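You operate a simulated robot arm through the tools that you are given. There is no shell and no other tool.

You run a simulated robot arm. Do the job below in one go: nothing can be reset, and whatever is moved stays where it is left.

Task
Put things in order on the plywood board. At the end: the silver seed tin (marked "PANSY") from the plywood board stands where the brown wooden block (marked "ZINNIA") stood; the brown wooden block from the plywood board stands where the green sponge stood; the cream seed packet (marked "PANSY") from the plywood board stands on top of the yellow nozzle; the green sponge is on the orange saucer; whatever was shut is shut again. Leave all else as you found it, and nothing knocked over.

The check looks at the end state, three seconds after you hand in, the way a careful person would. Anything else that was tipped, shoved, dropped, spilled or broken makes it a failure.

Robot
A 7-joint arm with a two-finger parallel gripper, fixed in place. Base frame: the origin is on the floor under the middle of its stand, x ahead of it, y to its left, z up; the work surface is at about z = 750. Lengths are in mm, angles in rad, forces in N, time in s.
With the tool pointing down near the work surface it reaches from about 200 to 680 mm from the base axis. Its first joint turns from -1.152 to 1.152 rad. Payload 2.4 kg.
The tool frame sits at the grasp point between the pads (the TCP): z along the fingers, y along the line on which they close. The tips reach 30 mm beyond it. Largest opening 94 mm; finger width 28, thickness 10; the body of the gripper, 50 by 96 mm, starts 55 mm behind the TCP.
Orientation is told as [roll, pitch, yaw] about the base's x, y, z axes, in that order, counted from this pose: with the fingers straight down and closing along the base's y, the tool's x points along the base's -x, its y along +y and its z along -z.

Tools
- The arm moves only by the tool arm_command. Its argument "steps" is a list of rows, each an object (a shift or turn left out is 0, a gripper value left out holds the last) with "slide": the shift along the tool's x, y, z in units of 20 mm (1.0 is 20 mm), a list of three; "delta_rot": the turn, a rotation vector about the tool's x, y, z in units of 4 degrees (1.0 is 4 degrees), a list of three; "grip": the opening in per cent of the stroke, from 0 (shut) to 100 (fully open). In form: [{"slide": [tx, ty, tz], "delta_rot": [wx, wy, wz], "grip": grip}, ...]. A call has 1 to 20 rows; each row shifts and turns the commanded pose from where the row before left it, along the tool's axes as they then stand. A call with a number of a shift or a turn outside -1 to 1 is refused whole. Rows are played at 5 a second. More than 50 mm and 0.15 rad between two rows, or a gripper value outside its range, and nothing of the call is played. A pose out of reach is approached as far as the arm can. The call stops where the force on the tool passes 40 N (or 10 N more than at its start, if that is more) or the arm is blocked; 0.2 s more then pass. The fingers move at their own pace (about 153 mm/s each) and stop on an object; they squeeze with about 35 N. The grip force told is the motor's: it shows also when the fingers shut on nothing. Time passes only in rows, and 0.2 s behind the last, so rows that do not move let the fingers close. It gives the time, the measured TCP pose, the force on the tool (base axes), the opening and the grip force at its end, in the units of the frame above (readings bear some noise), with the torque about the TCP (base axes, N m) and any sound that the robot's microphone picked up.
- Cameras (640 x 400 px; columns grow to the right, rows downward): "scene" is fixed at [45.1, 488.1, 1431.8]; the picture's right is [-0.63, -0.78, 0.00], its down [-0.52, 0.42, -0.74] and it looks along [0.58, -0.46, -0.67] (base axes); focal length 374 px, centre (320, 200). "wrist" rides on the gripper at [76, 14, -102] in the tool frame; the picture's right is [-0.18, 0.98, 0.00], its down [-0.75, -0.14, -0.64] and it looks along [-0.63, -0.12, 0.77] (tool axes); focal length 243 px, centre (320, 200). There is no depth. A picture from a camera that has moved, and an enlarged one, comes with that camera's place and axes in the base frame and with its lens.
- grab_frame(camera): a new picture of that camera. No time passes.
- zoom(camera, box): a new picture of the part [left, top, right, bottom] of that camera's present view, enlarged. No time passes.
- close_job(): hands the job in; it is judged then, once.

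Places have to be worked out from the pictures, the camera data and where the tool is seen. Open the gripper and draw the arm clear of the work before you hand the job in, unless the task says otherwise.

The tools are called after "Request:" by a JSON object that holds its "name" and its "arguments". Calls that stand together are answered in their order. arm_command: Moves the arm, as the interface text tells. Its arguments: {"type":"object","properties":{"steps":{"type":"array"}},"required":["steps"]} The other tools are called the same way: grab_frame (camera) takes a picture; zoom (camera, box) takes an enlarged picture of a part of a camera's view; close_job () hands the job in.

At the start:

```text
time: 0.0
tool_pos: [349.6, 99.9, 1051.3]
tool_rot: [0.0, -0.001, 0.001]
contact_force: [0.4, 0.7, -0.3]
wrist_torque: [-0.01, 0.0, -0.03]
finger_gap: 94.0
grasp_force: 0.1
```

scene: 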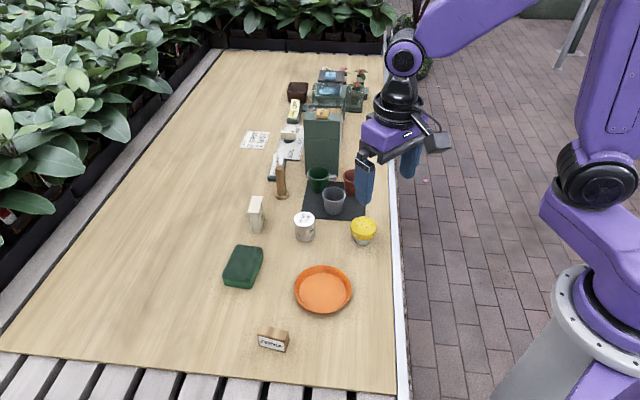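
wrist: 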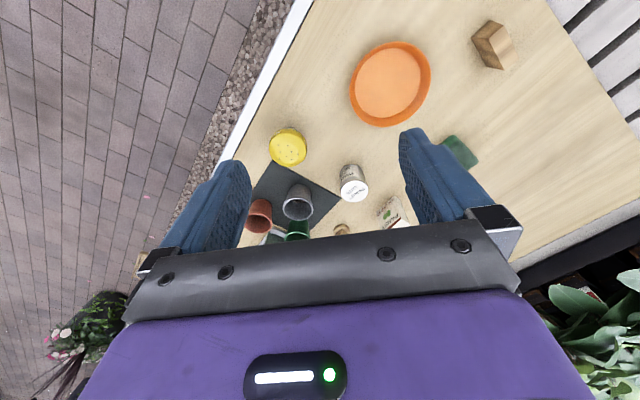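

The scene shows a tin, packet, sponge, orange saucer, yellow nozzle and a small brown block with a label. I'll zoom in on the parts to identify the objects before moving.

Request:
{"name": "zoom", "arguments": {"camera": "scene", "box": [200, 180, 400, 305]}}

Request:
{"name": "zoom", "arguments": {"camera": "scene", "box": [220, 290, 380, 390]}}

Request:
{"name": "zoom", "arguments": {"camera": "scene", "box": [230, 60, 390, 160]}}

Request:
{"name": "zoom", "arguments": {"camera": "wrist", "box": [220, 20, 540, 220]}}

```text
3.20 times, centred on (300, 242) of scene
camera zoom: at [45.1, 488.1, 1431.8], right [-0.63, -0.78, 0.0], down [-0.52, 0.42, -0.74], along [0.58, -0.46, -0.67], focal length 1197 px, centre (384, 64)
```

zoom: 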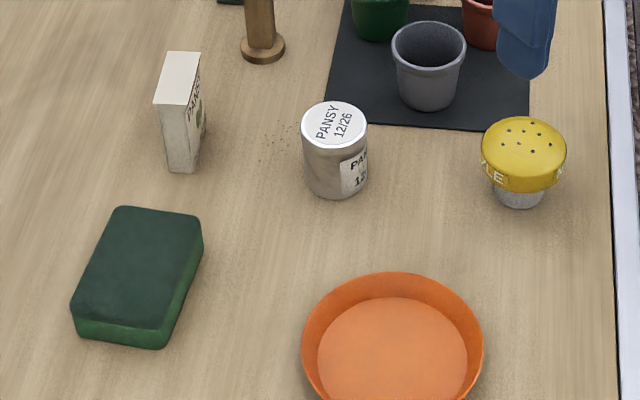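

```text
4.00 times, centred on (300, 340) of scene
camera zoom: at [45.1, 488.1, 1431.8], right [-0.63, -0.78, 0.0], down [-0.52, 0.42, -0.74], along [0.58, -0.46, -0.67], focal length 1497 px, centre (400, -360)
```

zoom: 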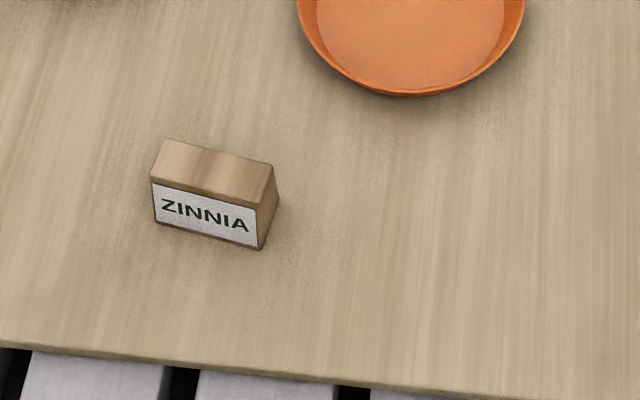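

```text
4.00 times, centred on (310, 110) of scene
camera zoom: at [45.1, 488.1, 1431.8], right [-0.63, -0.78, 0.0], down [-0.52, 0.42, -0.74], along [0.58, -0.46, -0.67], focal length 1497 px, centre (360, 560)
```

zoom: 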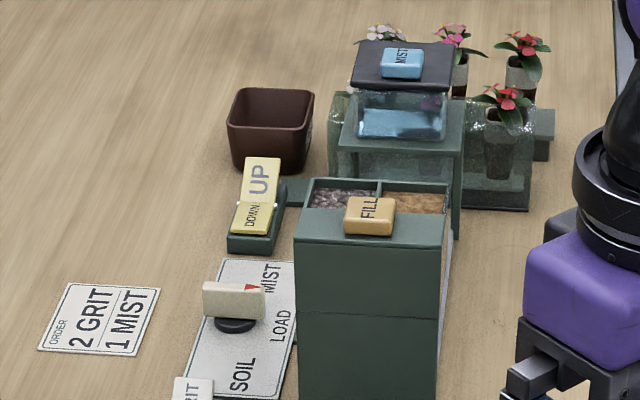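

```text
2.00 times, centred on (380, 120) of wrist
camera zoom: at [273.4, 115.2, 1153.3], right [0.18, 0.98, 0.0], down [0.75, -0.14, 0.64], along [0.63, -0.12, -0.77], focal length 485 px, centre (200, 360)
```

zoom: 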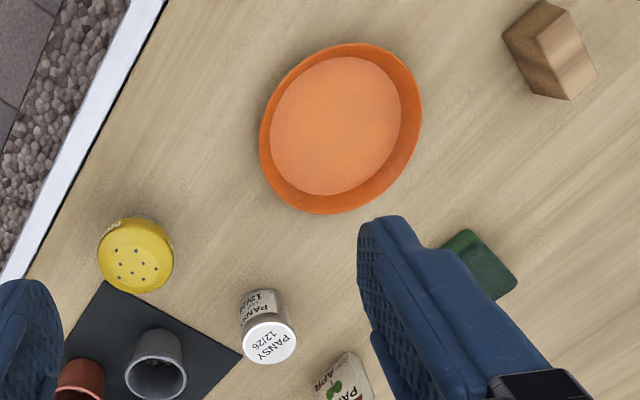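

The work surface is clear enough: I judge the sponge at about (550, 297), block (367, 339), tin (550, 124), packet (648, 199), nozzle (452, 25) and saucer (396, 195). My two cameras differ by roughly 10 mm, so I'll move above the sponge at a safe height to calibrate against where the tool is seen.

Request:
{"name": "arm_command", "arguments": {"steps": [{"slide": [-0.888, 0.909, 0.4], "grip": 100}, {"slide": [-0.888, 0.909, 0.4]}, {"slide": [-0.888, 0.909, 0.4]}, {"slide": [-0.888, 0.909, 0.4]}, {"slide": [-0.888, 0.909, 0.4]}, {"slide": [-0.888, 0.909, 0.4]}, {"slide": [-0.888, 0.909, 0.4]}, {"slide": [-0.888, 0.909, 0.4]}, {"slide": [-0.888, 0.909, 0.4]}, {"slide": [-0.888, 0.909, 0.4]}, {"slide": [-0.888, 0.909, 0.4]}]}}

```text
time: 2.4
tool_pos: [544.8, 303.3, 961.2]
tool_rot: [0.001, 0.001, 0.0]
contact_force: [1.3, -0.4, 0.3]
wrist_torque: [-0.01, 0.0, -0.03]
finger_gap: 94.0
grasp_force: 0.0
```

The tool is now at about (545, 303, 961). I'll look through both cameras to compare.

Request:
{"name": "grab_frame", "arguments": {"camera": "scene"}}

Request:
{"name": "grab_frame", "arguments": {"camera": "wrist"}}

```text
taken
```

scene: 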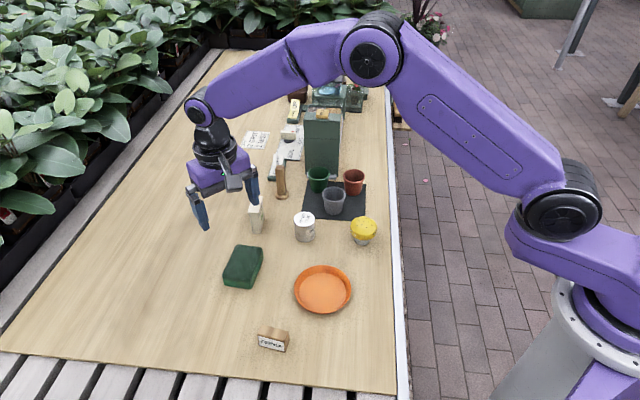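

```text
taken
camera wrist: at [469.4, 316.8, 1063.7], right [0.18, 0.98, 0.0], down [0.75, -0.14, 0.64], along [0.63, -0.12, -0.77], focal length 243 px, centre (320, 200)
```

wrist: 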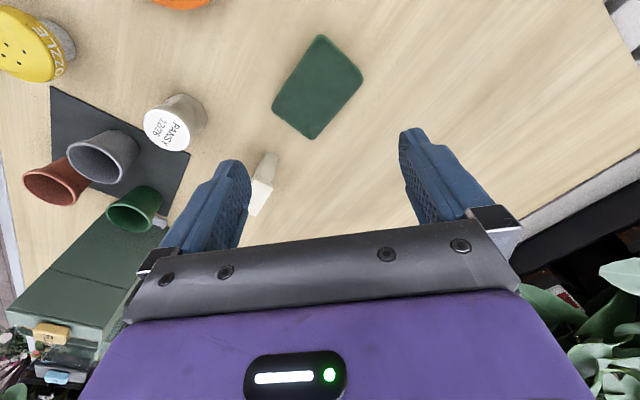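

The fingertips appear in the scene view where I predict them, so the scene camera is well calibrated. I'll zoom for triangulation of the board's height and of the sponge, tin and packet.

Request:
{"name": "zoom", "arguments": {"camera": "wrist", "box": [240, 10, 400, 110]}}

Request:
{"name": "zoom", "arguments": {"camera": "wrist", "box": [130, 80, 290, 180]}}

Request:
{"name": "zoom", "arguments": {"camera": "scene", "box": [200, 190, 360, 290]}}

```text
4.00 times, centred on (320, 60) of wrist
camera zoom: at [469.4, 316.8, 1063.7], right [0.18, 0.98, 0.0], down [0.75, -0.14, 0.64], along [0.63, -0.12, -0.77], focal length 970 px, centre (320, 760)
```

zoom: 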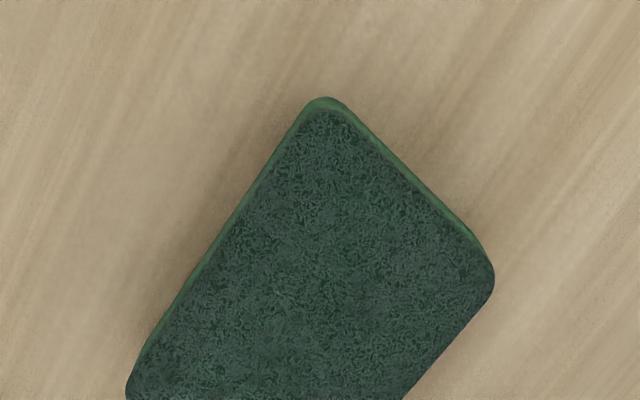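

```text
4.00 times, centred on (210, 130) of wrist
camera zoom: at [469.4, 316.8, 1063.7], right [0.18, 0.98, 0.0], down [0.75, -0.14, 0.64], along [0.63, -0.12, -0.77], focal length 970 px, centre (760, 480)
```

zoom: 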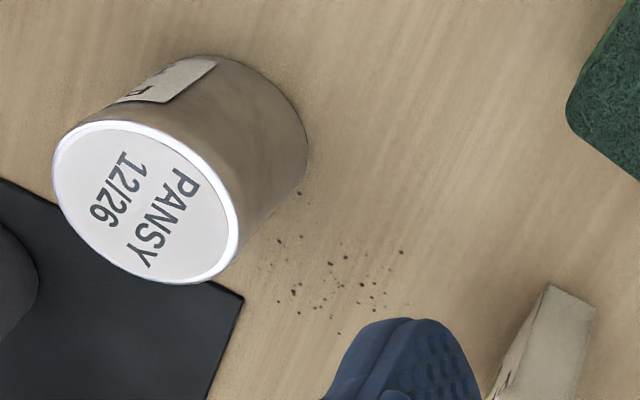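

```text
4.00 times, centred on (280, 240) of scene
camera zoom: at [45.1, 488.1, 1431.8], right [-0.63, -0.78, 0.0], down [-0.52, 0.42, -0.74], along [0.58, -0.46, -0.67], focal length 1497 px, centre (480, 40)
```

zoom: 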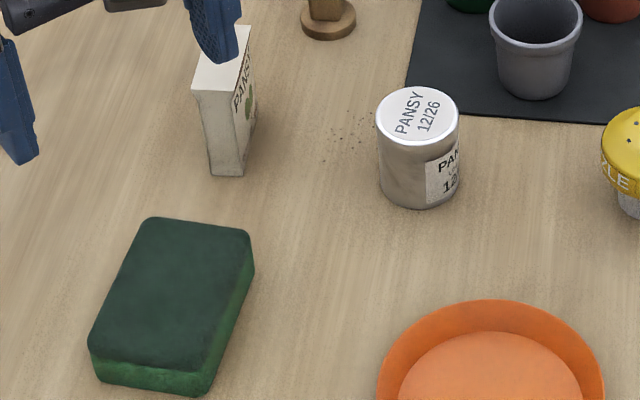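

Triangulation agrees with the board top at z ≈ 750, the sponge centred near (553.5, 295.3), and its short axis about 41° from x. I'll turn to yaw −49°, centre over it and descend partway.

Request:
{"name": "arm_command", "arguments": {"steps": [{"slide": [-0.435, -0.4, 0], "grip": 100}, {"delta_rot": [0, 0, 1]}, {"delta_rot": [0, 0, 1]}, {"delta_rot": [0, 0, 1]}, {"delta_rot": [0, 0, 1]}, {"delta_rot": [0, 0, 1]}, {"delta_rot": [0, 0, 1]}, {"delta_rot": [0, 0, 1]}, {"delta_rot": [0, 0, 1]}, {"delta_rot": [0, 0, 1]}, {"delta_rot": [0, 0, 1]}, {"delta_rot": [0, 0, 1]}, {"delta_rot": [0, 0, 1]}, {"delta_rot": [0, 0, 0.25]}, {"slide": [0, 0, 1]}, {"slide": [0, 0, 1]}, {"slide": [0, 0, 1]}, {"slide": [0, 0, 1]}, {"slide": [0, 0, 1]}, {"slide": [0, 0, 0.8]}]}}

```text
time: 6.6
tool_pos: [552.5, 295.1, 846.2]
tool_rot: [0.0, 0.001, -0.855]
contact_force: [-0.5, -0.5, -0.1]
wrist_torque: [-0.02, 0.0, 0.02]
finger_gap: 94.4
grasp_force: 0.1
```

Tool is at (552.5, 295.1, 846), yaw −0.855. I'll check the fingers' alignment with the sponge in both views.

Request:
{"name": "grab_frame", "arguments": {"camera": "wrist"}}

Request:
{"name": "zoom", "arguments": {"camera": "scene", "box": [160, 190, 320, 290]}}

```text
taken
camera wrist: at [513.6, 361.4, 948.5], right [0.86, 0.51, 0.0], down [0.39, -0.66, 0.64], along [0.33, -0.55, -0.77], focal length 243 px, centre (320, 200)
```

wrist: 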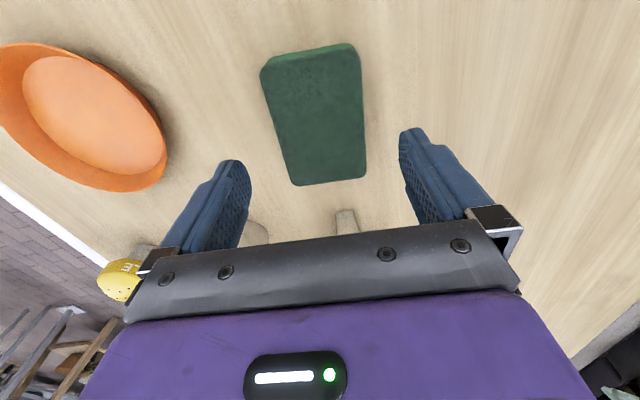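

```text
4.00 times, centred on (240, 240) of scene
camera zoom: at [45.1, 488.1, 1431.8], right [-0.63, -0.78, 0.0], down [-0.52, 0.42, -0.74], along [0.58, -0.46, -0.67], focal length 1497 px, centre (640, 40)
```

zoom: 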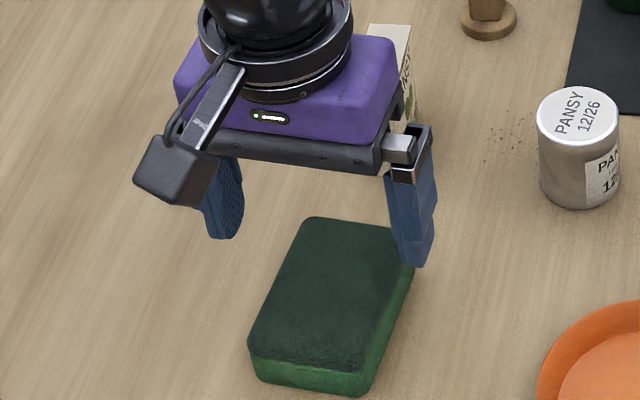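

The sponge's corners give a centre of (553.8, 296), matching the tool; both fingers clear the sponge. I descend until the tips are ~4 mm above the board and close.

Request:
{"name": "arm_command", "arguments": {"steps": [{"slide": [0, 0, 1], "grip": 100}, {"slide": [0, 0, 1]}, {"slide": [0, 0, 0.7]}, {"slide": [0, 0, 0.4]}, {"grip": 100}, {"grip": 0}, {"grip": 0}, {"grip": 0}, {"grip": 0}]}}

```text
time: 8.6
tool_pos: [553.8, 293.1, 785.8]
tool_rot: [0.002, -0.001, -0.853]
contact_force: [1.3, 0.8, 5.4]
wrist_torque: [0.0, 0.05, 0.0]
finger_gap: 63.0
grasp_force: 34.8
```

Gripped at 63 mm with 35 N. I lift the sponge 80 mm and look at the saucer for its exact centre.

Request:
{"name": "arm_command", "arguments": {"steps": [{"slide": [0, 0, -0.5], "grip": 0}, {"slide": [0, 0, -1]}, {"slide": [0, 0, -1]}, {"slide": [0, 0, -1]}, {"slide": [0, 0, -1]}]}}

Request:
{"name": "zoom", "arguments": {"camera": "scene", "box": [240, 235, 400, 335]}}

Request:
{"name": "grab_frame", "arguments": {"camera": "wrist"}}

```text
time: 9.8
tool_pos: [554.5, 294.3, 876.5]
tool_rot: [-0.001, -0.001, -0.852]
contact_force: [0.9, 0.6, -0.2]
wrist_torque: [0.0, 0.01, -0.04]
finger_gap: 62.5
grasp_force: 35.0
```

```text
4.00 times, centred on (320, 285) of scene
camera zoom: at [45.1, 488.1, 1431.8], right [-0.63, -0.78, 0.0], down [-0.52, 0.42, -0.74], along [0.58, -0.46, -0.67], focal length 1497 px, centre (320, -140)
```

zoom: 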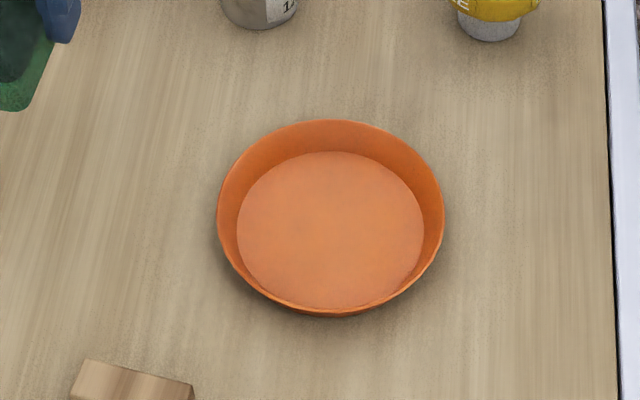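

```text
taken
camera wrist: at [515.0, 360.0, 978.2], right [0.86, 0.51, 0.0], down [0.39, -0.66, 0.64], along [0.32, -0.55, -0.77], focal length 243 px, centre (320, 200)
```

wrist: 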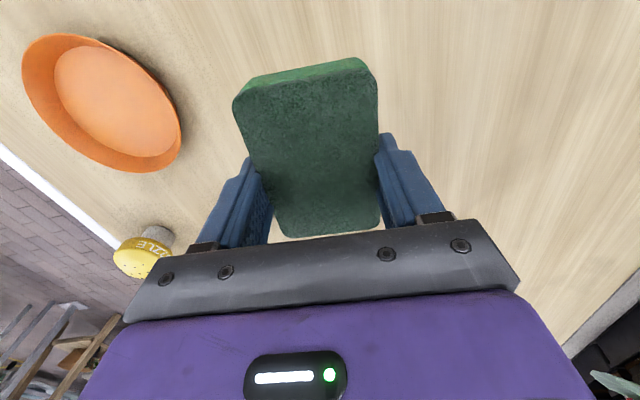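

The sponge is held squarely; the saucer floor is ~99 mm across and centred near (398, 196). I carry the sponge across at this height to above the saucer.

Request:
{"name": "arm_command", "arguments": {"steps": [{"slide": [0.134, -0.912, 0], "grip": 0}, {"slide": [0.134, -0.912, 0]}, {"slide": [0.134, -0.912, 0]}, {"slide": [0.134, -0.912, 0]}, {"slide": [0.134, -0.912, 0]}, {"slide": [0.134, -0.912, 0]}, {"slide": [0.134, -0.912, 0]}, {"slide": [0.134, -0.912, 0]}, {"slide": [0.134, -0.912, 0]}, {"slide": [0.134, -0.912, 0]}, {"slide": [0, 0, 0.5]}, {"slide": [0, 0, 0.5]}, {"slide": [0, 0, 0]}]}}

Request:
{"name": "zoom", "arguments": {"camera": "scene", "box": [240, 215, 400, 315]}}

Request:
{"name": "grab_frame", "arguments": {"camera": "wrist"}}

```text
time: 12.6
tool_pos: [399.4, 194.8, 855.4]
tool_rot: [0.001, -0.001, -0.855]
contact_force: [-0.2, 0.2, -0.3]
wrist_torque: [0.02, -0.02, 0.04]
finger_gap: 62.3
grasp_force: 35.3
```

```text
4.00 times, centred on (320, 265) of scene
camera zoom: at [45.1, 488.1, 1431.8], right [-0.63, -0.78, 0.0], down [-0.52, 0.42, -0.74], along [0.58, -0.46, -0.67], focal length 1497 px, centre (320, -60)
```

zoom: 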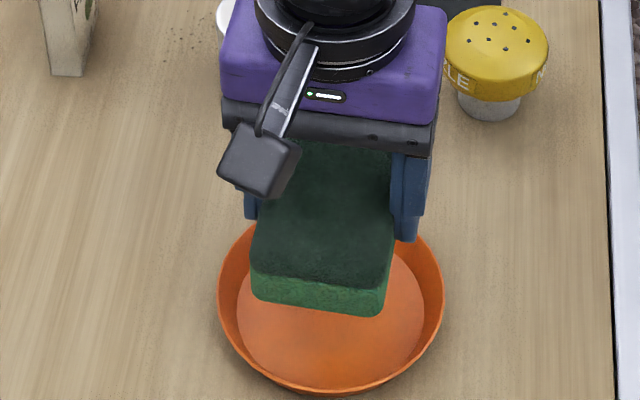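

```text
taken
camera wrist: at [359.8, 261.0, 957.9], right [0.86, 0.51, 0.0], down [0.39, -0.66, 0.64], along [0.33, -0.55, -0.77], focal length 243 px, centre (320, 200)
```

wrist: 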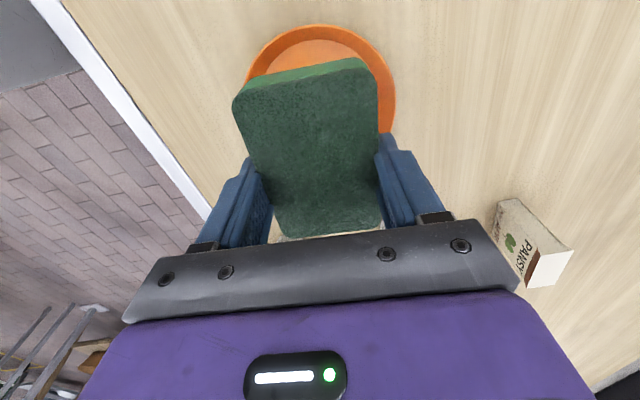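

The sponge sits centred over the saucer within about 2 mm. I lower it 54 mm, then in small steps watching the force.

Request:
{"name": "arm_command", "arguments": {"steps": [{"slide": [0.03, -0.03, 0.8], "grip": 0}, {"slide": [0, 0, 0.8]}, {"slide": [0, 0, 0.6]}, {"slide": [0, 0, 0.3]}, {"slide": [0, 0, 0.2]}, {"slide": [0, 0, 0]}]}}

Request:
{"name": "zoom", "arguments": {"camera": "scene", "box": [240, 225, 400, 325]}}

```text
time: 13.7
tool_pos: [399.0, 196.7, 808.6]
tool_rot: [0.001, -0.001, -0.854]
contact_force: [-3.1, -1.9, 18.4]
wrist_torque: [-0.1, 0.21, 0.03]
finger_gap: 62.5
grasp_force: 35.2
stopped in row 5: the force on the tool passed its limit at 51 N (the readings are from after the stop); the commanded pose is now the measured one
```

```text
4.00 times, centred on (320, 275) of scene
camera zoom: at [44.8, 488.0, 1431.9], right [-0.63, -0.78, 0.0], down [-0.52, 0.42, -0.74], along [0.58, -0.46, -0.67], focal length 1497 px, centre (320, -100)
```

zoom: 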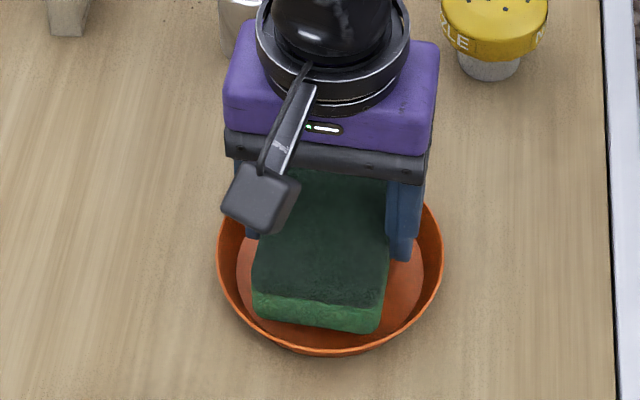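

Contact came early, at TCP 808.6 with fairly balanced torque: the sponge's corners may be wedging on the saucer's wall or rim. I'll look closely before doing anything.

Request:
{"name": "zoom", "arguments": {"camera": "scene", "box": [284, 255, 364, 320]}}

Request:
{"name": "grab_frame", "arguments": {"camera": "wrist"}}

Request:
{"name": "zoom", "arguments": {"camera": "wrist", "box": [200, 0, 440, 150]}}

```text
6.15 times, centred on (324, 288) of scene
camera zoom: at [44.8, 488.0, 1431.9], right [-0.63, -0.78, 0.0], down [-0.52, 0.42, -0.74], along [0.58, -0.46, -0.67], focal length 2303 px, centre (295, -338)
```

zoom: 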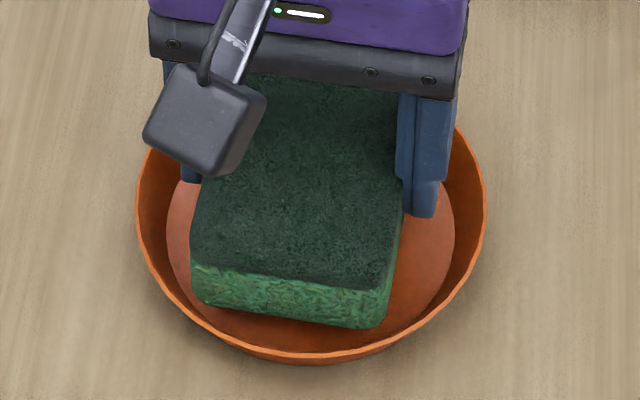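

```text
taken
camera wrist: at [359.0, 262.1, 909.7], right [0.86, 0.51, 0.0], down [0.39, -0.66, 0.64], along [0.33, -0.55, -0.77], focal length 243 px, centre (320, 200)
```

wrist: 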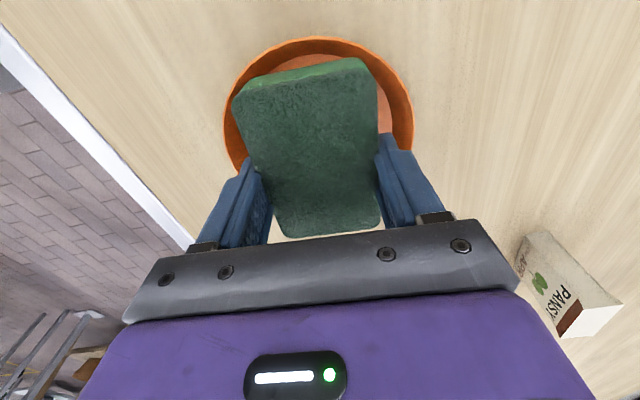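

```text
2.67 times, centred on (320, 75) of wrist
camera zoom: at [359.0, 262.1, 909.7], right [0.86, 0.51, 0.0], down [0.39, -0.66, 0.64], along [0.33, -0.55, -0.77], focal length 647 px, centre (320, 533)
```

zoom: 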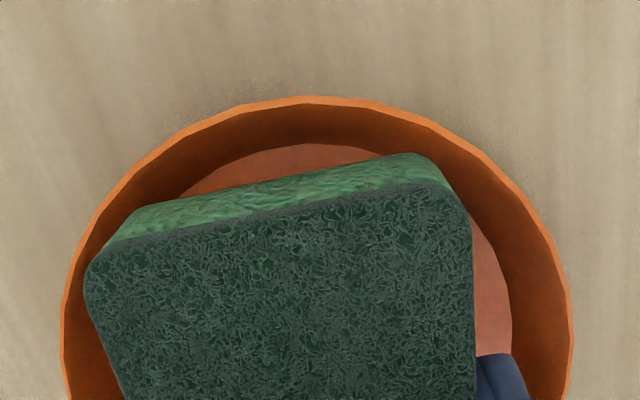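

The sponge's four rounded corners (radius ≈ 57 mm) are bearing evenly on the saucer's sloping wall, with the centre of pressure within a few mm of the middle, so it rests self-centred on the saucer. I ease off 1 mm, open only a little (tips are above the rim), and check.

Request:
{"name": "arm_command", "arguments": {"steps": [{"slide": [0, 0, -0.05], "grip": 0}, {"grip": 68}, {"grip": 72}, {"grip": 76}, {"grip": 80}, {"grip": 80}]}}

Request:
{"name": "zoom", "arguments": {"camera": "scene", "box": [284, 255, 364, 320]}}

Request:
{"name": "zoom", "arguments": {"camera": "wrist", "box": [200, 0, 440, 150]}}

```text
time: 15.1
tool_pos: [397.1, 195.5, 808.1]
tool_rot: [0.001, 0.0, -0.852]
contact_force: [-0.8, -0.3, -0.1]
wrist_torque: [-0.02, 0.01, 0.0]
finger_gap: 75.1
grasp_force: 0.1
```

```text
6.15 times, centred on (324, 288) of scene
camera zoom: at [45.1, 488.1, 1431.8], right [-0.63, -0.78, 0.0], down [-0.52, 0.42, -0.74], along [0.58, -0.46, -0.67], focal length 2303 px, centre (295, -338)
```

zoom: 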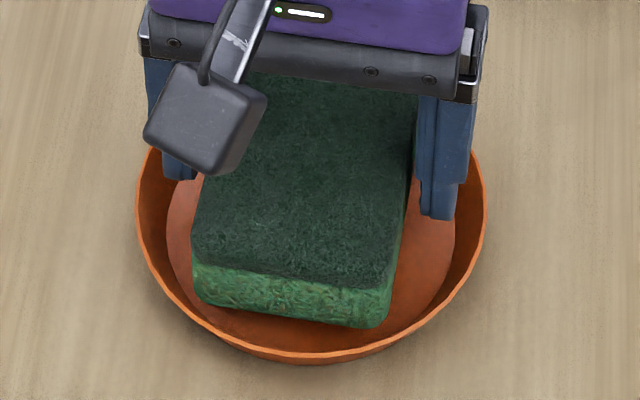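

```text
2.67 times, centred on (320, 75) of wrist
camera zoom: at [359.3, 262.0, 909.7], right [0.86, 0.51, 0.0], down [0.39, -0.66, 0.64], along [0.33, -0.55, -0.77], focal length 647 px, centre (320, 533)
```

zoom: 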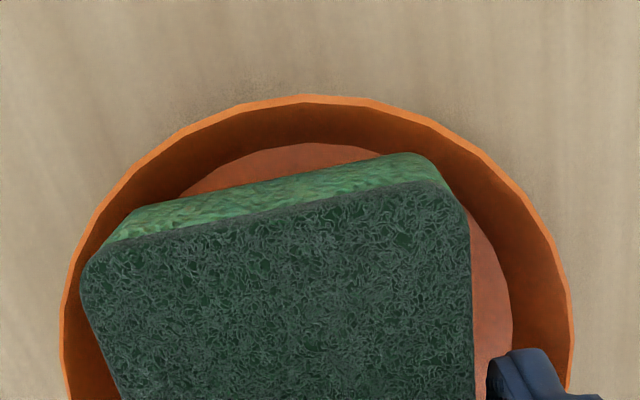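

The sponge stayed put when released. I raise straight up slowly and check how it rests.

Request:
{"name": "arm_command", "arguments": {"steps": [{"slide": [0, 0, -0.5], "grip": 80}, {"slide": [0, 0, -1]}, {"slide": [0, 0, -1]}, {"slide": [0, 0, -1]}, {"slide": [0, 0, -1], "grip": 100}, {"slide": [0, 0, -1]}]}}

Request:
{"name": "zoom", "arguments": {"camera": "scene", "box": [240, 225, 400, 325]}}

Request:
{"name": "grab_frame", "arguments": {"camera": "wrist"}}

```text
time: 16.5
tool_pos: [399.1, 194.4, 919.9]
tool_rot: [0.001, 0.0, -0.854]
contact_force: [0.0, 0.0, 0.5]
wrist_torque: [0.0, 0.0, 0.03]
finger_gap: 94.1
grasp_force: 0.0
```

```text
4.00 times, centred on (320, 275) of scene
camera zoom: at [45.1, 488.1, 1431.8], right [-0.63, -0.78, 0.0], down [-0.52, 0.42, -0.74], along [0.58, -0.46, -0.67], focal length 1497 px, centre (320, -100)
```

zoom: 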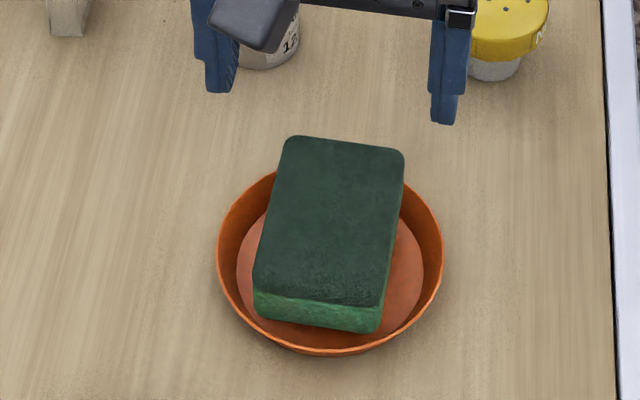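

```text
taken
camera wrist: at [359.9, 261.3, 1020.9], right [0.86, 0.51, 0.0], down [0.39, -0.66, 0.64], along [0.33, -0.55, -0.77], focal length 243 px, centre (320, 200)
```

wrist: 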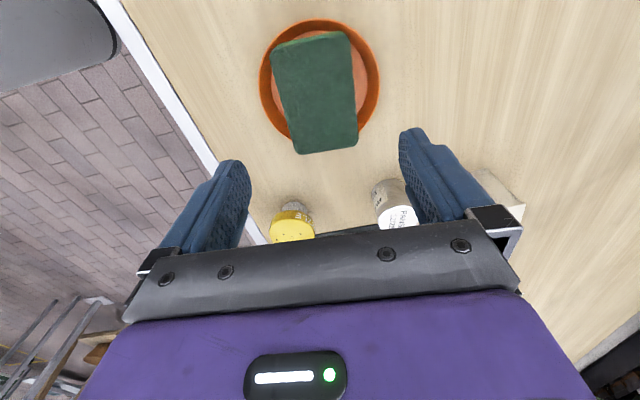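

The sponge rests level on the saucer. I zoom in to see whether the far end sits evenly relative to the rim.

Request:
{"name": "zoom", "arguments": {"camera": "wrist", "box": [240, 10, 400, 160]}}

Request:
{"name": "zoom", "arguments": {"camera": "scene", "box": [284, 250, 364, 320]}}

```text
2.67 times, centred on (320, 85) of wrist
camera zoom: at [359.9, 261.3, 1020.9], right [0.86, 0.51, 0.0], down [0.39, -0.66, 0.64], along [0.33, -0.55, -0.77], focal length 647 px, centre (320, 507)
```

zoom: 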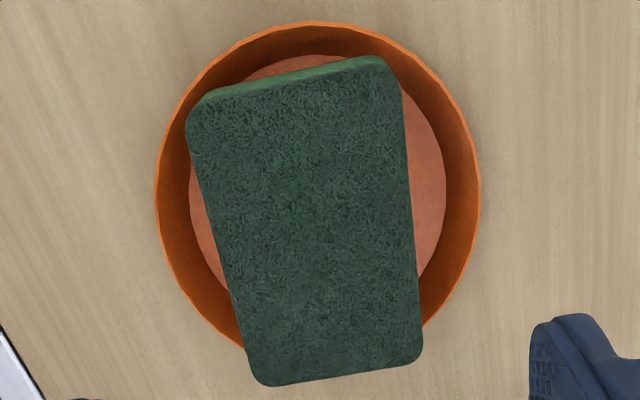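

```text
5.71 times, centred on (324, 285) of scene
camera zoom: at [45.1, 488.1, 1431.8], right [-0.63, -0.78, 0.0], down [-0.52, 0.42, -0.74], along [0.58, -0.46, -0.67], focal length 2138 px, centre (297, -286)
```

zoom: 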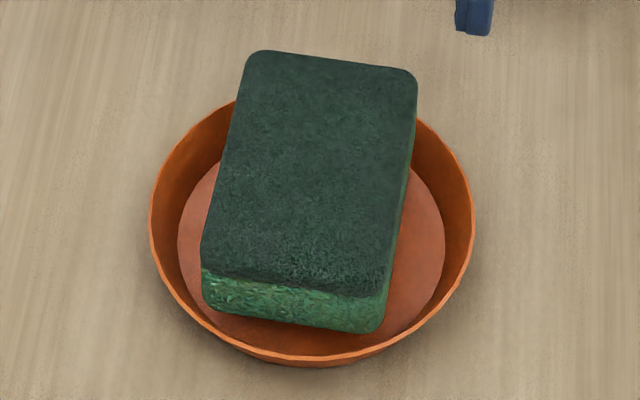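

The sponge lies level, centred at about (397.5, 197.5) on the saucer. Next the block: I move above it at (369.5, 338) and turn 4° more so the fingers close along its long side.

Request:
{"name": "arm_command", "arguments": {"steps": [{"slide": [0.911, 0.514, 0], "grip": 100}, {"slide": [0.911, 0.514, 0]}, {"slide": [0.911, 0.514, 0]}, {"slide": [0.911, 0.514, 0]}, {"slide": [0.911, 0.514, 0]}, {"slide": [0.911, 0.514, 0]}, {"slide": [0.911, 0.514, 0]}, {"delta_rot": [0, 0, 1]}, {"slide": [0, 0, 1]}, {"slide": [0, 0, 0.5]}, {"slide": [0, 0, 0]}]}}

Request:
{"name": "grab_frame", "arguments": {"camera": "wrist"}}

Request:
{"name": "zoom", "arguments": {"camera": "scene", "box": [220, 280, 380, 380]}}

```text
time: 18.9
tool_pos: [366.5, 338.8, 888.5]
tool_rot: [0.001, -0.001, -0.924]
contact_force: [0.8, -0.3, 0.6]
wrist_torque: [-0.02, 0.02, -0.03]
finger_gap: 93.8
grasp_force: 0.0
```

```text
taken
camera wrist: at [333.4, 407.7, 990.6], right [0.9, 0.45, 0.0], down [0.34, -0.69, 0.64], along [0.29, -0.57, -0.77], focal length 243 px, centre (320, 200)
```

wrist: 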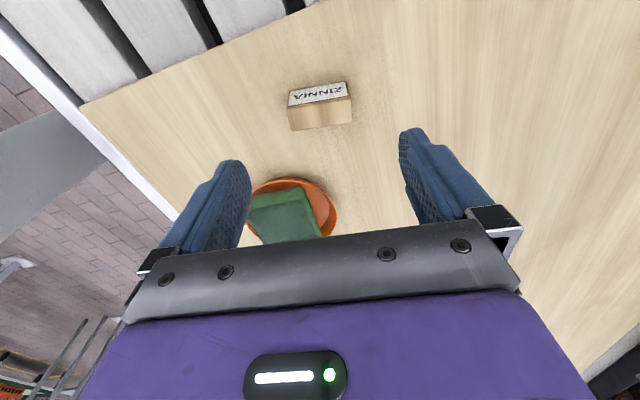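

```text
4.00 times, centred on (300, 330) of scene
camera zoom: at [45.1, 488.1, 1431.8], right [-0.63, -0.78, 0.0], down [-0.52, 0.42, -0.74], along [0.58, -0.46, -0.67], focal length 1497 px, centre (400, -320)
```

zoom: 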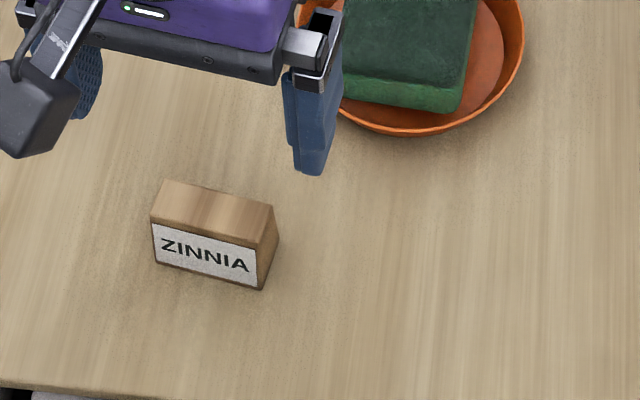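

I zoom the wrist view on the block to refine its centre and angle.

Request:
{"name": "zoom", "arguments": {"camera": "wrist", "box": [272, 70, 368, 130]}}

```text
6.67 times, centred on (320, 100) of wrist
camera zoom: at [333.4, 407.7, 990.6], right [0.9, 0.45, 0.0], down [0.34, -0.69, 0.64], along [0.29, -0.57, -0.77], focal length 1618 px, centre (320, 867)
```

zoom: 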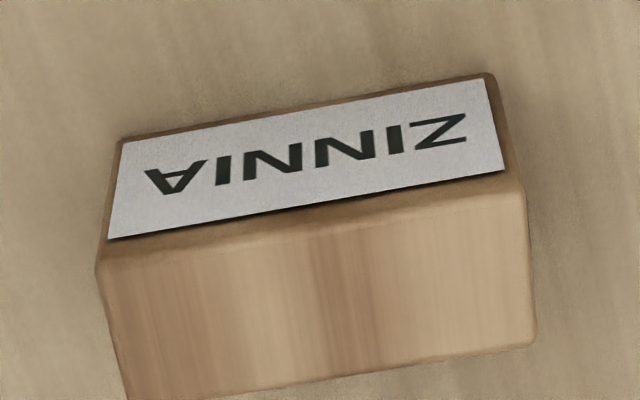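

The block's centre comes out at (367.4, 339.7), long axis 36.6°, matching the tool. I descend 100 mm (tips ~8 mm above the board) and close.

Request:
{"name": "arm_command", "arguments": {"steps": [{"slide": [0, 0, 1], "grip": 100}, {"slide": [0, 0, 1]}, {"slide": [0, 0, 1]}, {"slide": [0, 0, 1]}, {"slide": [0, 0, 0.6]}, {"slide": [0, 0, 0.4]}, {"grip": 100}, {"grip": 0}, {"grip": 0}, {"grip": 0}]}}

```text
time: 21.1
tool_pos: [369.3, 338.1, 786.5]
tool_rot: [0.002, -0.001, -0.923]
contact_force: [-0.4, -0.3, 0.0]
wrist_torque: [0.01, -0.01, 0.01]
finger_gap: 56.6
grasp_force: 34.8
```

Gripped (56.6 mm, 35 N). I lift 70 mm and carry the block to where the sponge stood (553.7, 295.5).

Request:
{"name": "arm_command", "arguments": {"steps": [{"slide": [0, 0, -0.5], "grip": 0}, {"slide": [0, 0, -1]}, {"slide": [0, 0, -1]}, {"slide": [0, 0, -1]}, {"slide": [-0.92, 0.7625, 0]}, {"slide": [-0.92, 0.7625, 0]}, {"slide": [-0.92, 0.7625, 0]}, {"slide": [-0.92, 0.7625, 0]}, {"slide": [-0.92, 0.7625, 0]}, {"slide": [-0.92, 0.7625, 0]}, {"slide": [-0.92, 0.7625, 0]}, {"slide": [-0.92, 0.7625, 0]}, {"slide": [0, 0, 0]}]}}

Request:
{"name": "zoom", "arguments": {"camera": "scene", "box": [160, 190, 320, 290]}}

Request:
{"name": "grab_frame", "arguments": {"camera": "wrist"}}

```text
time: 23.9
tool_pos: [554.9, 294.7, 858.3]
tool_rot: [0.002, 0.001, -0.922]
contact_force: [0.2, 1.1, -0.2]
wrist_torque: [-0.02, 0.0, -0.01]
finger_gap: 56.9
grasp_force: 34.6
```

```text
4.00 times, centred on (240, 240) of scene
camera zoom: at [45.2, 488.1, 1431.8], right [-0.63, -0.78, 0.0], down [-0.52, 0.42, -0.74], along [0.58, -0.46, -0.67], focal length 1497 px, centre (640, 40)
```

zoom: 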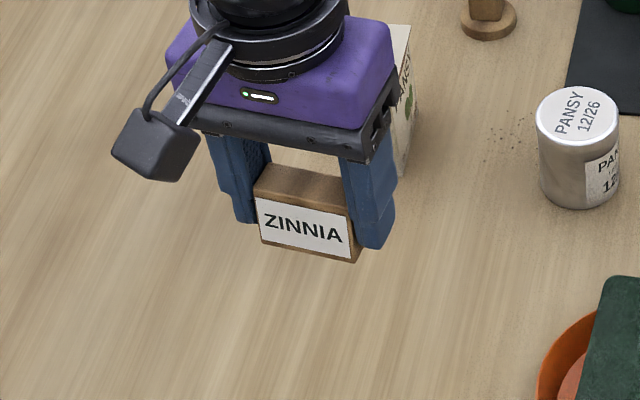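

```text
taken
camera wrist: at [520.3, 364.3, 960.7], right [0.9, 0.45, 0.0], down [0.34, -0.69, 0.64], along [0.29, -0.57, -0.77], focal length 243 px, centre (320, 200)
```

wrist: 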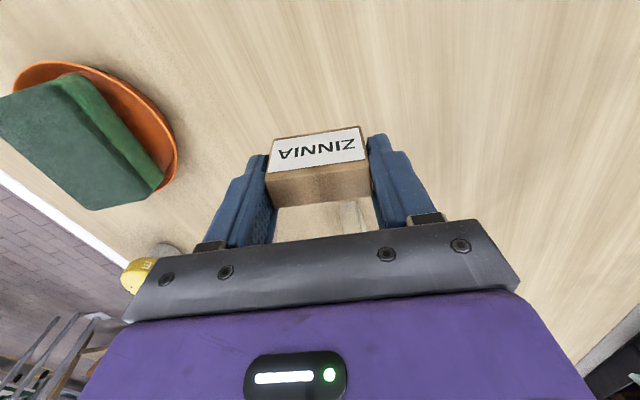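

The block hangs upright over the sponge's old spot. I lower 66 mm and then the last few mm gently.

Request:
{"name": "arm_command", "arguments": {"steps": [{"slide": [0, 0, 1], "grip": 0}, {"slide": [0, 0, 1]}, {"slide": [0, 0, 1]}, {"slide": [0, 0, 0.2]}, {"slide": [0, 0, 0.1]}, {"slide": [0, 0, 0.05]}, {"slide": [0, 0, 0.05]}, {"slide": [0, 0, 0]}]}}

```text
time: 25.7
tool_pos: [554.5, 295.8, 789.6]
tool_rot: [0.002, -0.001, -0.922]
contact_force: [-0.5, -0.4, 0.4]
wrist_torque: [0.01, 0.01, 0.02]
finger_gap: 57.2
grasp_force: 34.9
```

No contact yet at 789.6; I go down another 1.5 mm in half-mm steps.

Request:
{"name": "arm_command", "arguments": {"steps": [{"slide": [0, 0, 0.025], "grip": 0}, {"slide": [0, 0, 0.025]}, {"slide": [0, 0, 0.025]}, {"slide": [0, 0, 0]}]}}

```text
time: 26.7
tool_pos: [554.8, 295.2, 788.1]
tool_rot: [0.002, -0.001, -0.923]
contact_force: [-0.1, 0.0, -0.1]
wrist_torque: [0.01, 0.01, -0.01]
finger_gap: 56.6
grasp_force: 34.8
```

Still no contact; another 1.5 mm.

Request:
{"name": "arm_command", "arguments": {"steps": [{"slide": [0, 0, 0.025], "grip": 0}, {"slide": [0, 0, 0.025]}, {"slide": [0, 0, 0.025]}, {"slide": [0, 0, 0]}]}}

Request:
{"name": "zoom", "arguments": {"camera": "scene", "box": [200, 210, 280, 260]}}

```text
time: 27.7
tool_pos: [554.5, 294.9, 786.9]
tool_rot: [0.001, -0.002, -0.924]
contact_force: [-0.7, -0.3, -0.2]
wrist_torque: [0.0, -0.04, -0.02]
finger_gap: 56.9
grasp_force: 35.2
```

```text
8.00 times, centred on (240, 235) of scene
camera zoom: at [45.1, 488.1, 1431.8], right [-0.63, -0.78, 0.0], down [-0.52, 0.42, -0.74], along [0.58, -0.46, -0.67], focal length 2994 px, centre (960, -80)
```

zoom: 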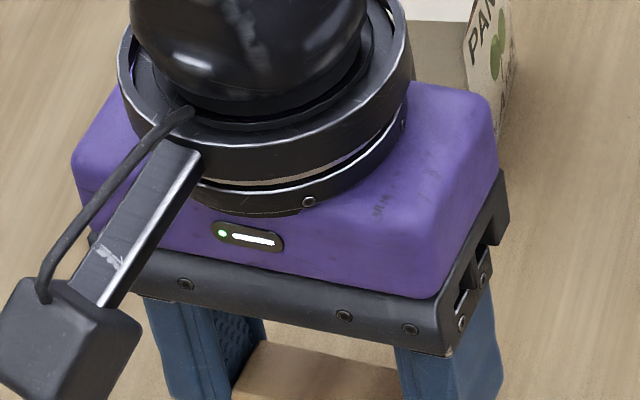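

Request:
{"name": "zoom", "arguments": {"camera": "scene", "box": [200, 240, 280, 290]}}

Request:
{"name": "arm_command", "arguments": {"steps": [{"slide": [0, 0, 0.025], "grip": 0}, {"slide": [0, 0, 0.025]}, {"slide": [0, 0, 0]}]}}

```text
8.00 times, centred on (240, 265) of scene
camera zoom: at [45.1, 488.1, 1431.8], right [-0.63, -0.78, 0.0], down [-0.52, 0.42, -0.74], along [0.58, -0.46, -0.67], focal length 2994 px, centre (960, -320)
```

zoom: 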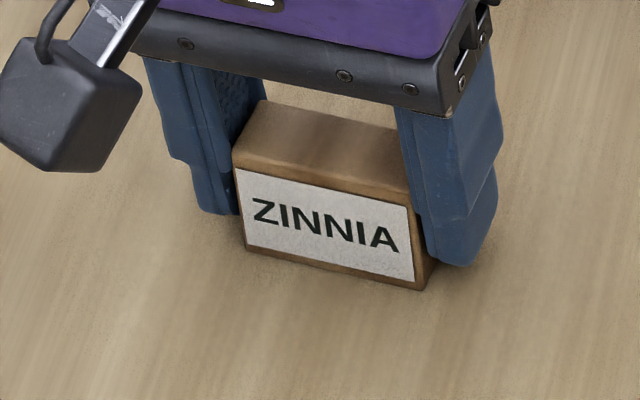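

```text
time: 28.5
tool_pos: [555.1, 295.6, 786.7]
tool_rot: [0.003, 0.0, -0.924]
contact_force: [-0.9, 1.8, 6.4]
wrist_torque: [-0.07, 0.15, -0.06]
finger_gap: 56.6
grasp_force: 35.2
```

The last 1 mm step gave 6.4 N of contact, so the block is on the board. I open gently and rise straight up.

Request:
{"name": "arm_command", "arguments": {"steps": [{"grip": 62}, {"grip": 66}, {"grip": 72}, {"grip": 85}, {"grip": 100}, {"slide": [0, 0, -0.5]}, {"slide": [0, 0, -1]}, {"slide": [0, 0, -1]}, {"slide": [0, 0, -1]}, {"slide": [0, 0, -1]}, {"slide": [0, 0, -1]}, {"slide": [0, 0, 0]}]}}

Request:
{"name": "grab_frame", "arguments": {"camera": "scene"}}

Request:
{"name": "grab_frame", "arguments": {"camera": "wrist"}}

```text
time: 31.1
tool_pos: [554.3, 295.1, 895.2]
tool_rot: [0.0, -0.001, -0.923]
contact_force: [-0.3, -0.2, -0.1]
wrist_torque: [0.0, -0.01, 0.02]
finger_gap: 94.1
grasp_force: 0.0
```

```text
taken
```

scene: 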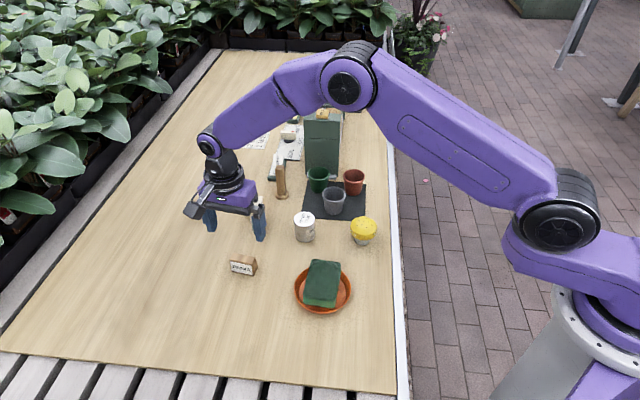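

```text
taken
camera wrist: at [519.7, 363.9, 998.0], right [0.9, 0.45, 0.0], down [0.34, -0.69, 0.64], along [0.29, -0.57, -0.77], focal length 243 px, centre (320, 200)
```

wrist: 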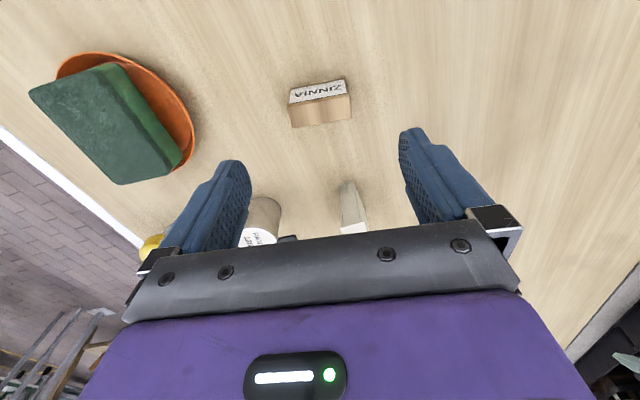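

The block stands at the sponge's old place. Now I move above the tin near (550.5, 127), staying at this height.

Request:
{"name": "arm_command", "arguments": {"steps": [{"slide": [-0.824, -0.654, 0], "grip": 100}, {"slide": [-0.824, -0.654, 0]}, {"slide": [-0.824, -0.654, 0]}, {"slide": [-0.824, -0.654, 0]}, {"slide": [-0.824, -0.654, 0]}, {"slide": [-0.824, -0.654, 0]}, {"slide": [-0.824, -0.654, 0]}, {"slide": [-0.824, -0.654, 0]}, {"slide": [0, 0, 0]}]}}

Request:
{"name": "grab_frame", "arguments": {"camera": "wrist"}}

Request:
{"name": "zoom", "arguments": {"camera": "scene", "box": [240, 170, 400, 270]}}

```text
time: 33.1
tool_pos: [550.7, 124.8, 896.6]
tool_rot: [0.0, 0.0, -0.925]
contact_force: [-0.4, -0.1, 0.3]
wrist_torque: [-0.04, 0.01, 0.01]
finger_gap: 94.2
grasp_force: 0.1
```

```text
taken
camera wrist: at [516.4, 194.9, 998.5], right [0.9, 0.45, 0.0], down [0.34, -0.69, 0.64], along [0.29, -0.57, -0.77], focal length 243 px, centre (320, 200)
```

wrist: 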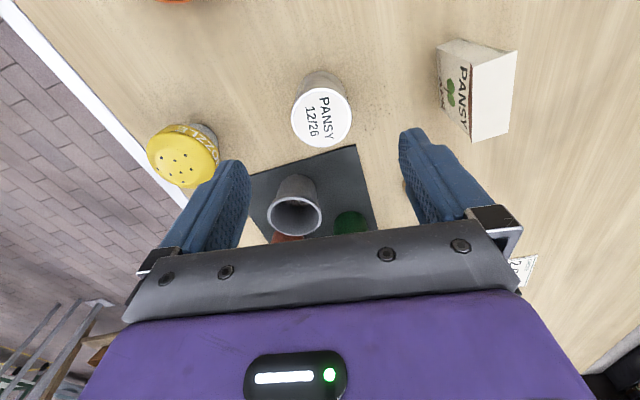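

```text
4.00 times, centred on (320, 220) of scene
camera zoom: at [45.1, 488.1, 1431.8], right [-0.63, -0.78, 0.0], down [-0.52, 0.42, -0.74], along [0.58, -0.46, -0.67], focal length 1497 px, centre (320, 120)
```

zoom: 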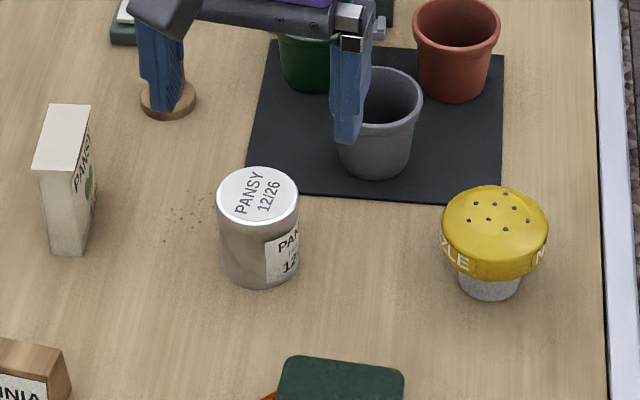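

I zoom on the tin, packet and nozzle from this wrist position to refine their places.

Request:
{"name": "zoom", "arguments": {"camera": "wrist", "box": [272, 60, 368, 150]}}

Request:
{"name": "zoom", "arguments": {"camera": "wrist", "box": [420, 20, 540, 150]}}

Request:
{"name": "zoom", "arguments": {"camera": "wrist", "box": [130, 110, 250, 200]}}

```text
4.44 times, centred on (320, 105) of wrist
camera zoom: at [516.4, 194.9, 998.5], right [0.9, 0.45, 0.0], down [0.34, -0.69, 0.64], along [0.29, -0.57, -0.77], focal length 1078 px, centre (320, 622)
```

zoom: 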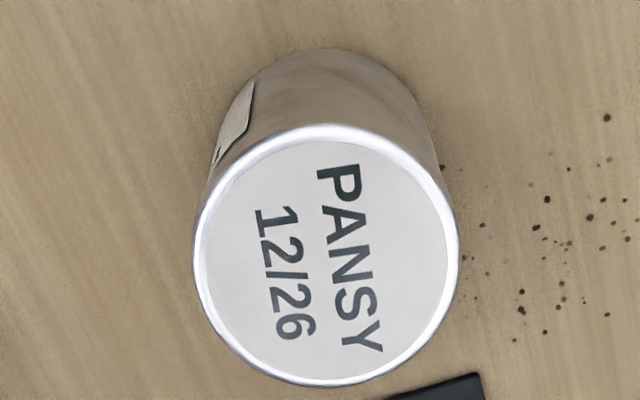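

```text
3.08 times, centred on (480, 85) of wrist
camera zoom: at [516.4, 194.9, 998.5], right [0.9, 0.45, 0.0], down [0.34, -0.69, 0.64], along [0.29, -0.57, -0.77], focal length 746 px, centre (-172, 554)
```

zoom: 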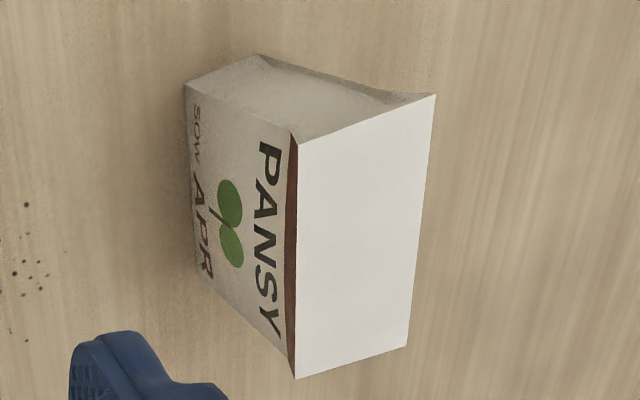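

```text
4.44 times, centred on (190, 155) of wrist
camera zoom: at [516.4, 194.9, 998.5], right [0.9, 0.45, 0.0], down [0.34, -0.69, 0.64], along [0.29, -0.57, -0.77], focal length 1078 px, centre (898, 400)
```

zoom: 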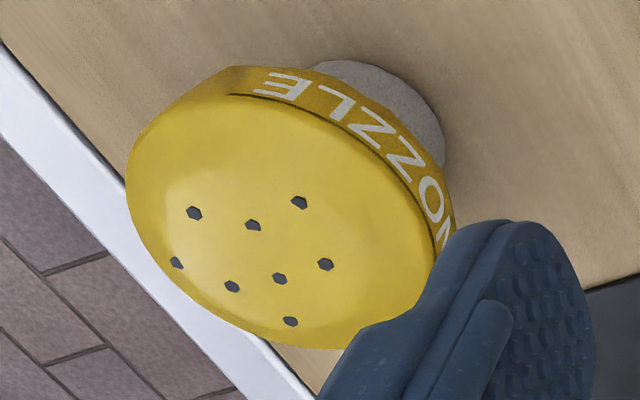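

The tin is centred at about (550.3, 128.5), 47 mm across, lid at z≈810. I nudge 2 mm in y, descend 104 mm and close on it.

Request:
{"name": "arm_command", "arguments": {"steps": [{"slide": [0.08, 0.06, 0.6], "grip": 100}, {"slide": [0, 0, 1]}, {"slide": [0, 0, 1]}, {"slide": [0, 0, 1]}, {"slide": [0, 0, 0.8]}, {"slide": [0, 0, 0.5]}, {"slide": [0, 0, 0.3]}, {"grip": 100}, {"grip": 70}, {"grip": 55}, {"grip": 0}, {"grip": 0}, {"grip": 0}]}}

Request:
{"name": "zoom", "arguments": {"camera": "scene", "box": [240, 170, 400, 270]}}

```text
time: 35.9
tool_pos: [551.6, 129.9, 792.9]
tool_rot: [0.001, 0.001, -0.924]
contact_force: [0.6, -0.5, 1.4]
wrist_torque: [0.05, -0.01, -0.01]
finger_gap: 48.5
grasp_force: 34.8
```

```text
4.00 times, centred on (320, 220) of scene
camera zoom: at [45.1, 488.1, 1431.8], right [-0.63, -0.78, 0.0], down [-0.52, 0.42, -0.74], along [0.58, -0.46, -0.67], focal length 1497 px, centre (320, 120)
```

zoom: 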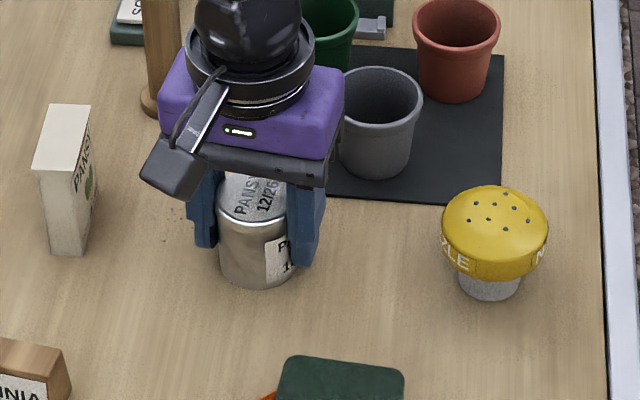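

Tin gripped at 48.5 mm. I lift it 70 mm and carry it to the block's old spot (367.4, 339.6), passing clear of the sponge and block.

Request:
{"name": "arm_command", "arguments": {"steps": [{"slide": [0, 0, -0.5], "grip": 0}, {"slide": [0, 0, -1]}, {"slide": [0, 0, -1]}, {"slide": [0, 0, -1]}, {"slide": [0.9955, -0.0695, 0]}, {"slide": [0.9955, -0.0695, 0]}, {"slide": [0.9955, -0.0695, 0]}, {"slide": [0.9955, -0.0695, 0]}, {"slide": [0.9955, -0.0695, 0]}, {"slide": [0.9955, -0.0695, 0]}, {"slide": [0.9955, -0.0695, 0]}, {"slide": [0.9955, -0.0695, 0]}, {"slide": [0.9955, -0.0695, 0]}, {"slide": [0.9955, -0.0695, 0]}, {"slide": [0.9955, -0.0695, 0]}, {"slide": [0.9955, -0.0695, 0]}, {"slide": [0.9955, -0.0695, 0]}, {"slide": [0.9955, -0.0695, 0]}, {"slide": [0, 0, 0]}]}}

Request:
{"name": "zoom", "arguments": {"camera": "scene", "box": [200, 250, 360, 350]}}

Request:
{"name": "grab_frame", "arguments": {"camera": "wrist"}}

```text
time: 39.9
tool_pos: [366.7, 337.6, 861.2]
tool_rot: [0.003, 0.0, -0.924]
contact_force: [-0.4, 0.2, -0.9]
wrist_torque: [0.01, -0.02, 0.0]
finger_gap: 48.2
grasp_force: 35.3
```

```text
4.00 times, centred on (280, 300) of scene
camera zoom: at [45.1, 488.2, 1431.8], right [-0.63, -0.78, 0.0], down [-0.52, 0.42, -0.74], along [0.58, -0.46, -0.67], focal length 1497 px, centre (480, -200)
```

zoom: 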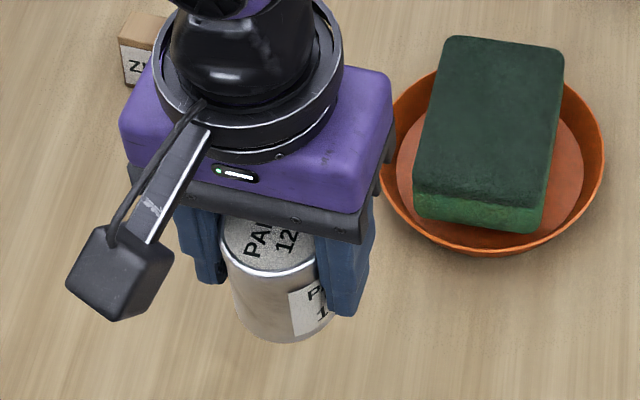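

```text
taken
camera wrist: at [332.8, 407.3, 963.8], right [0.9, 0.45, 0.0], down [0.34, -0.69, 0.64], along [0.29, -0.57, -0.77], focal length 243 px, centre (320, 200)
```

wrist: 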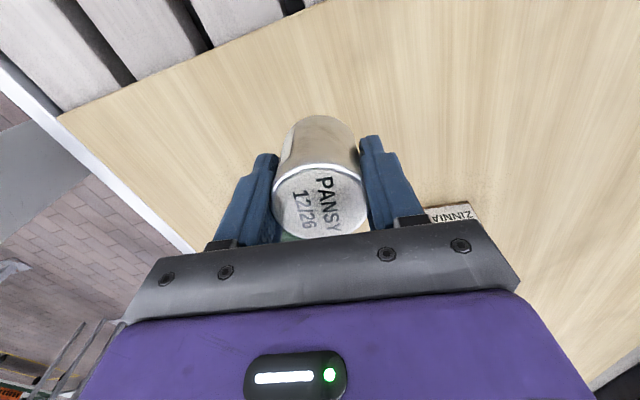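

The tin hangs upright; I nudge 1.5 mm in y and lower 66 mm, then gently more.

Request:
{"name": "arm_command", "arguments": {"steps": [{"slide": [0.06, 0.045, 0.8], "grip": 0}, {"slide": [0, 0, 1]}, {"slide": [0, 0, 1]}, {"slide": [0, 0, 0.4]}, {"slide": [0, 0, 0.1]}, {"slide": [0, 0, 0.05]}, {"slide": [0, 0, 0]}]}}

```text
time: 41.5
tool_pos: [367.2, 339.2, 795.0]
tool_rot: [0.003, 0.0, -0.923]
contact_force: [0.0, 0.2, 0.4]
wrist_torque: [-0.04, 0.01, 0.01]
finger_gap: 48.3
grasp_force: 34.9
```

No contact yet at 795; I go down 2 mm in half-mm steps.

Request:
{"name": "arm_command", "arguments": {"steps": [{"slide": [0, 0, 0.025], "grip": 0}, {"slide": [0, 0, 0.025]}, {"slide": [0, 0, 0.025]}, {"slide": [0, 0, 0.025]}, {"slide": [0, 0, 0]}]}}

```text
time: 42.7
tool_pos: [367.7, 341.0, 792.6]
tool_rot: [0.002, 0.001, -0.923]
contact_force: [0.5, -0.1, -1.0]
wrist_torque: [0.02, 0.04, -0.01]
finger_gap: 48.1
grasp_force: 34.7
```

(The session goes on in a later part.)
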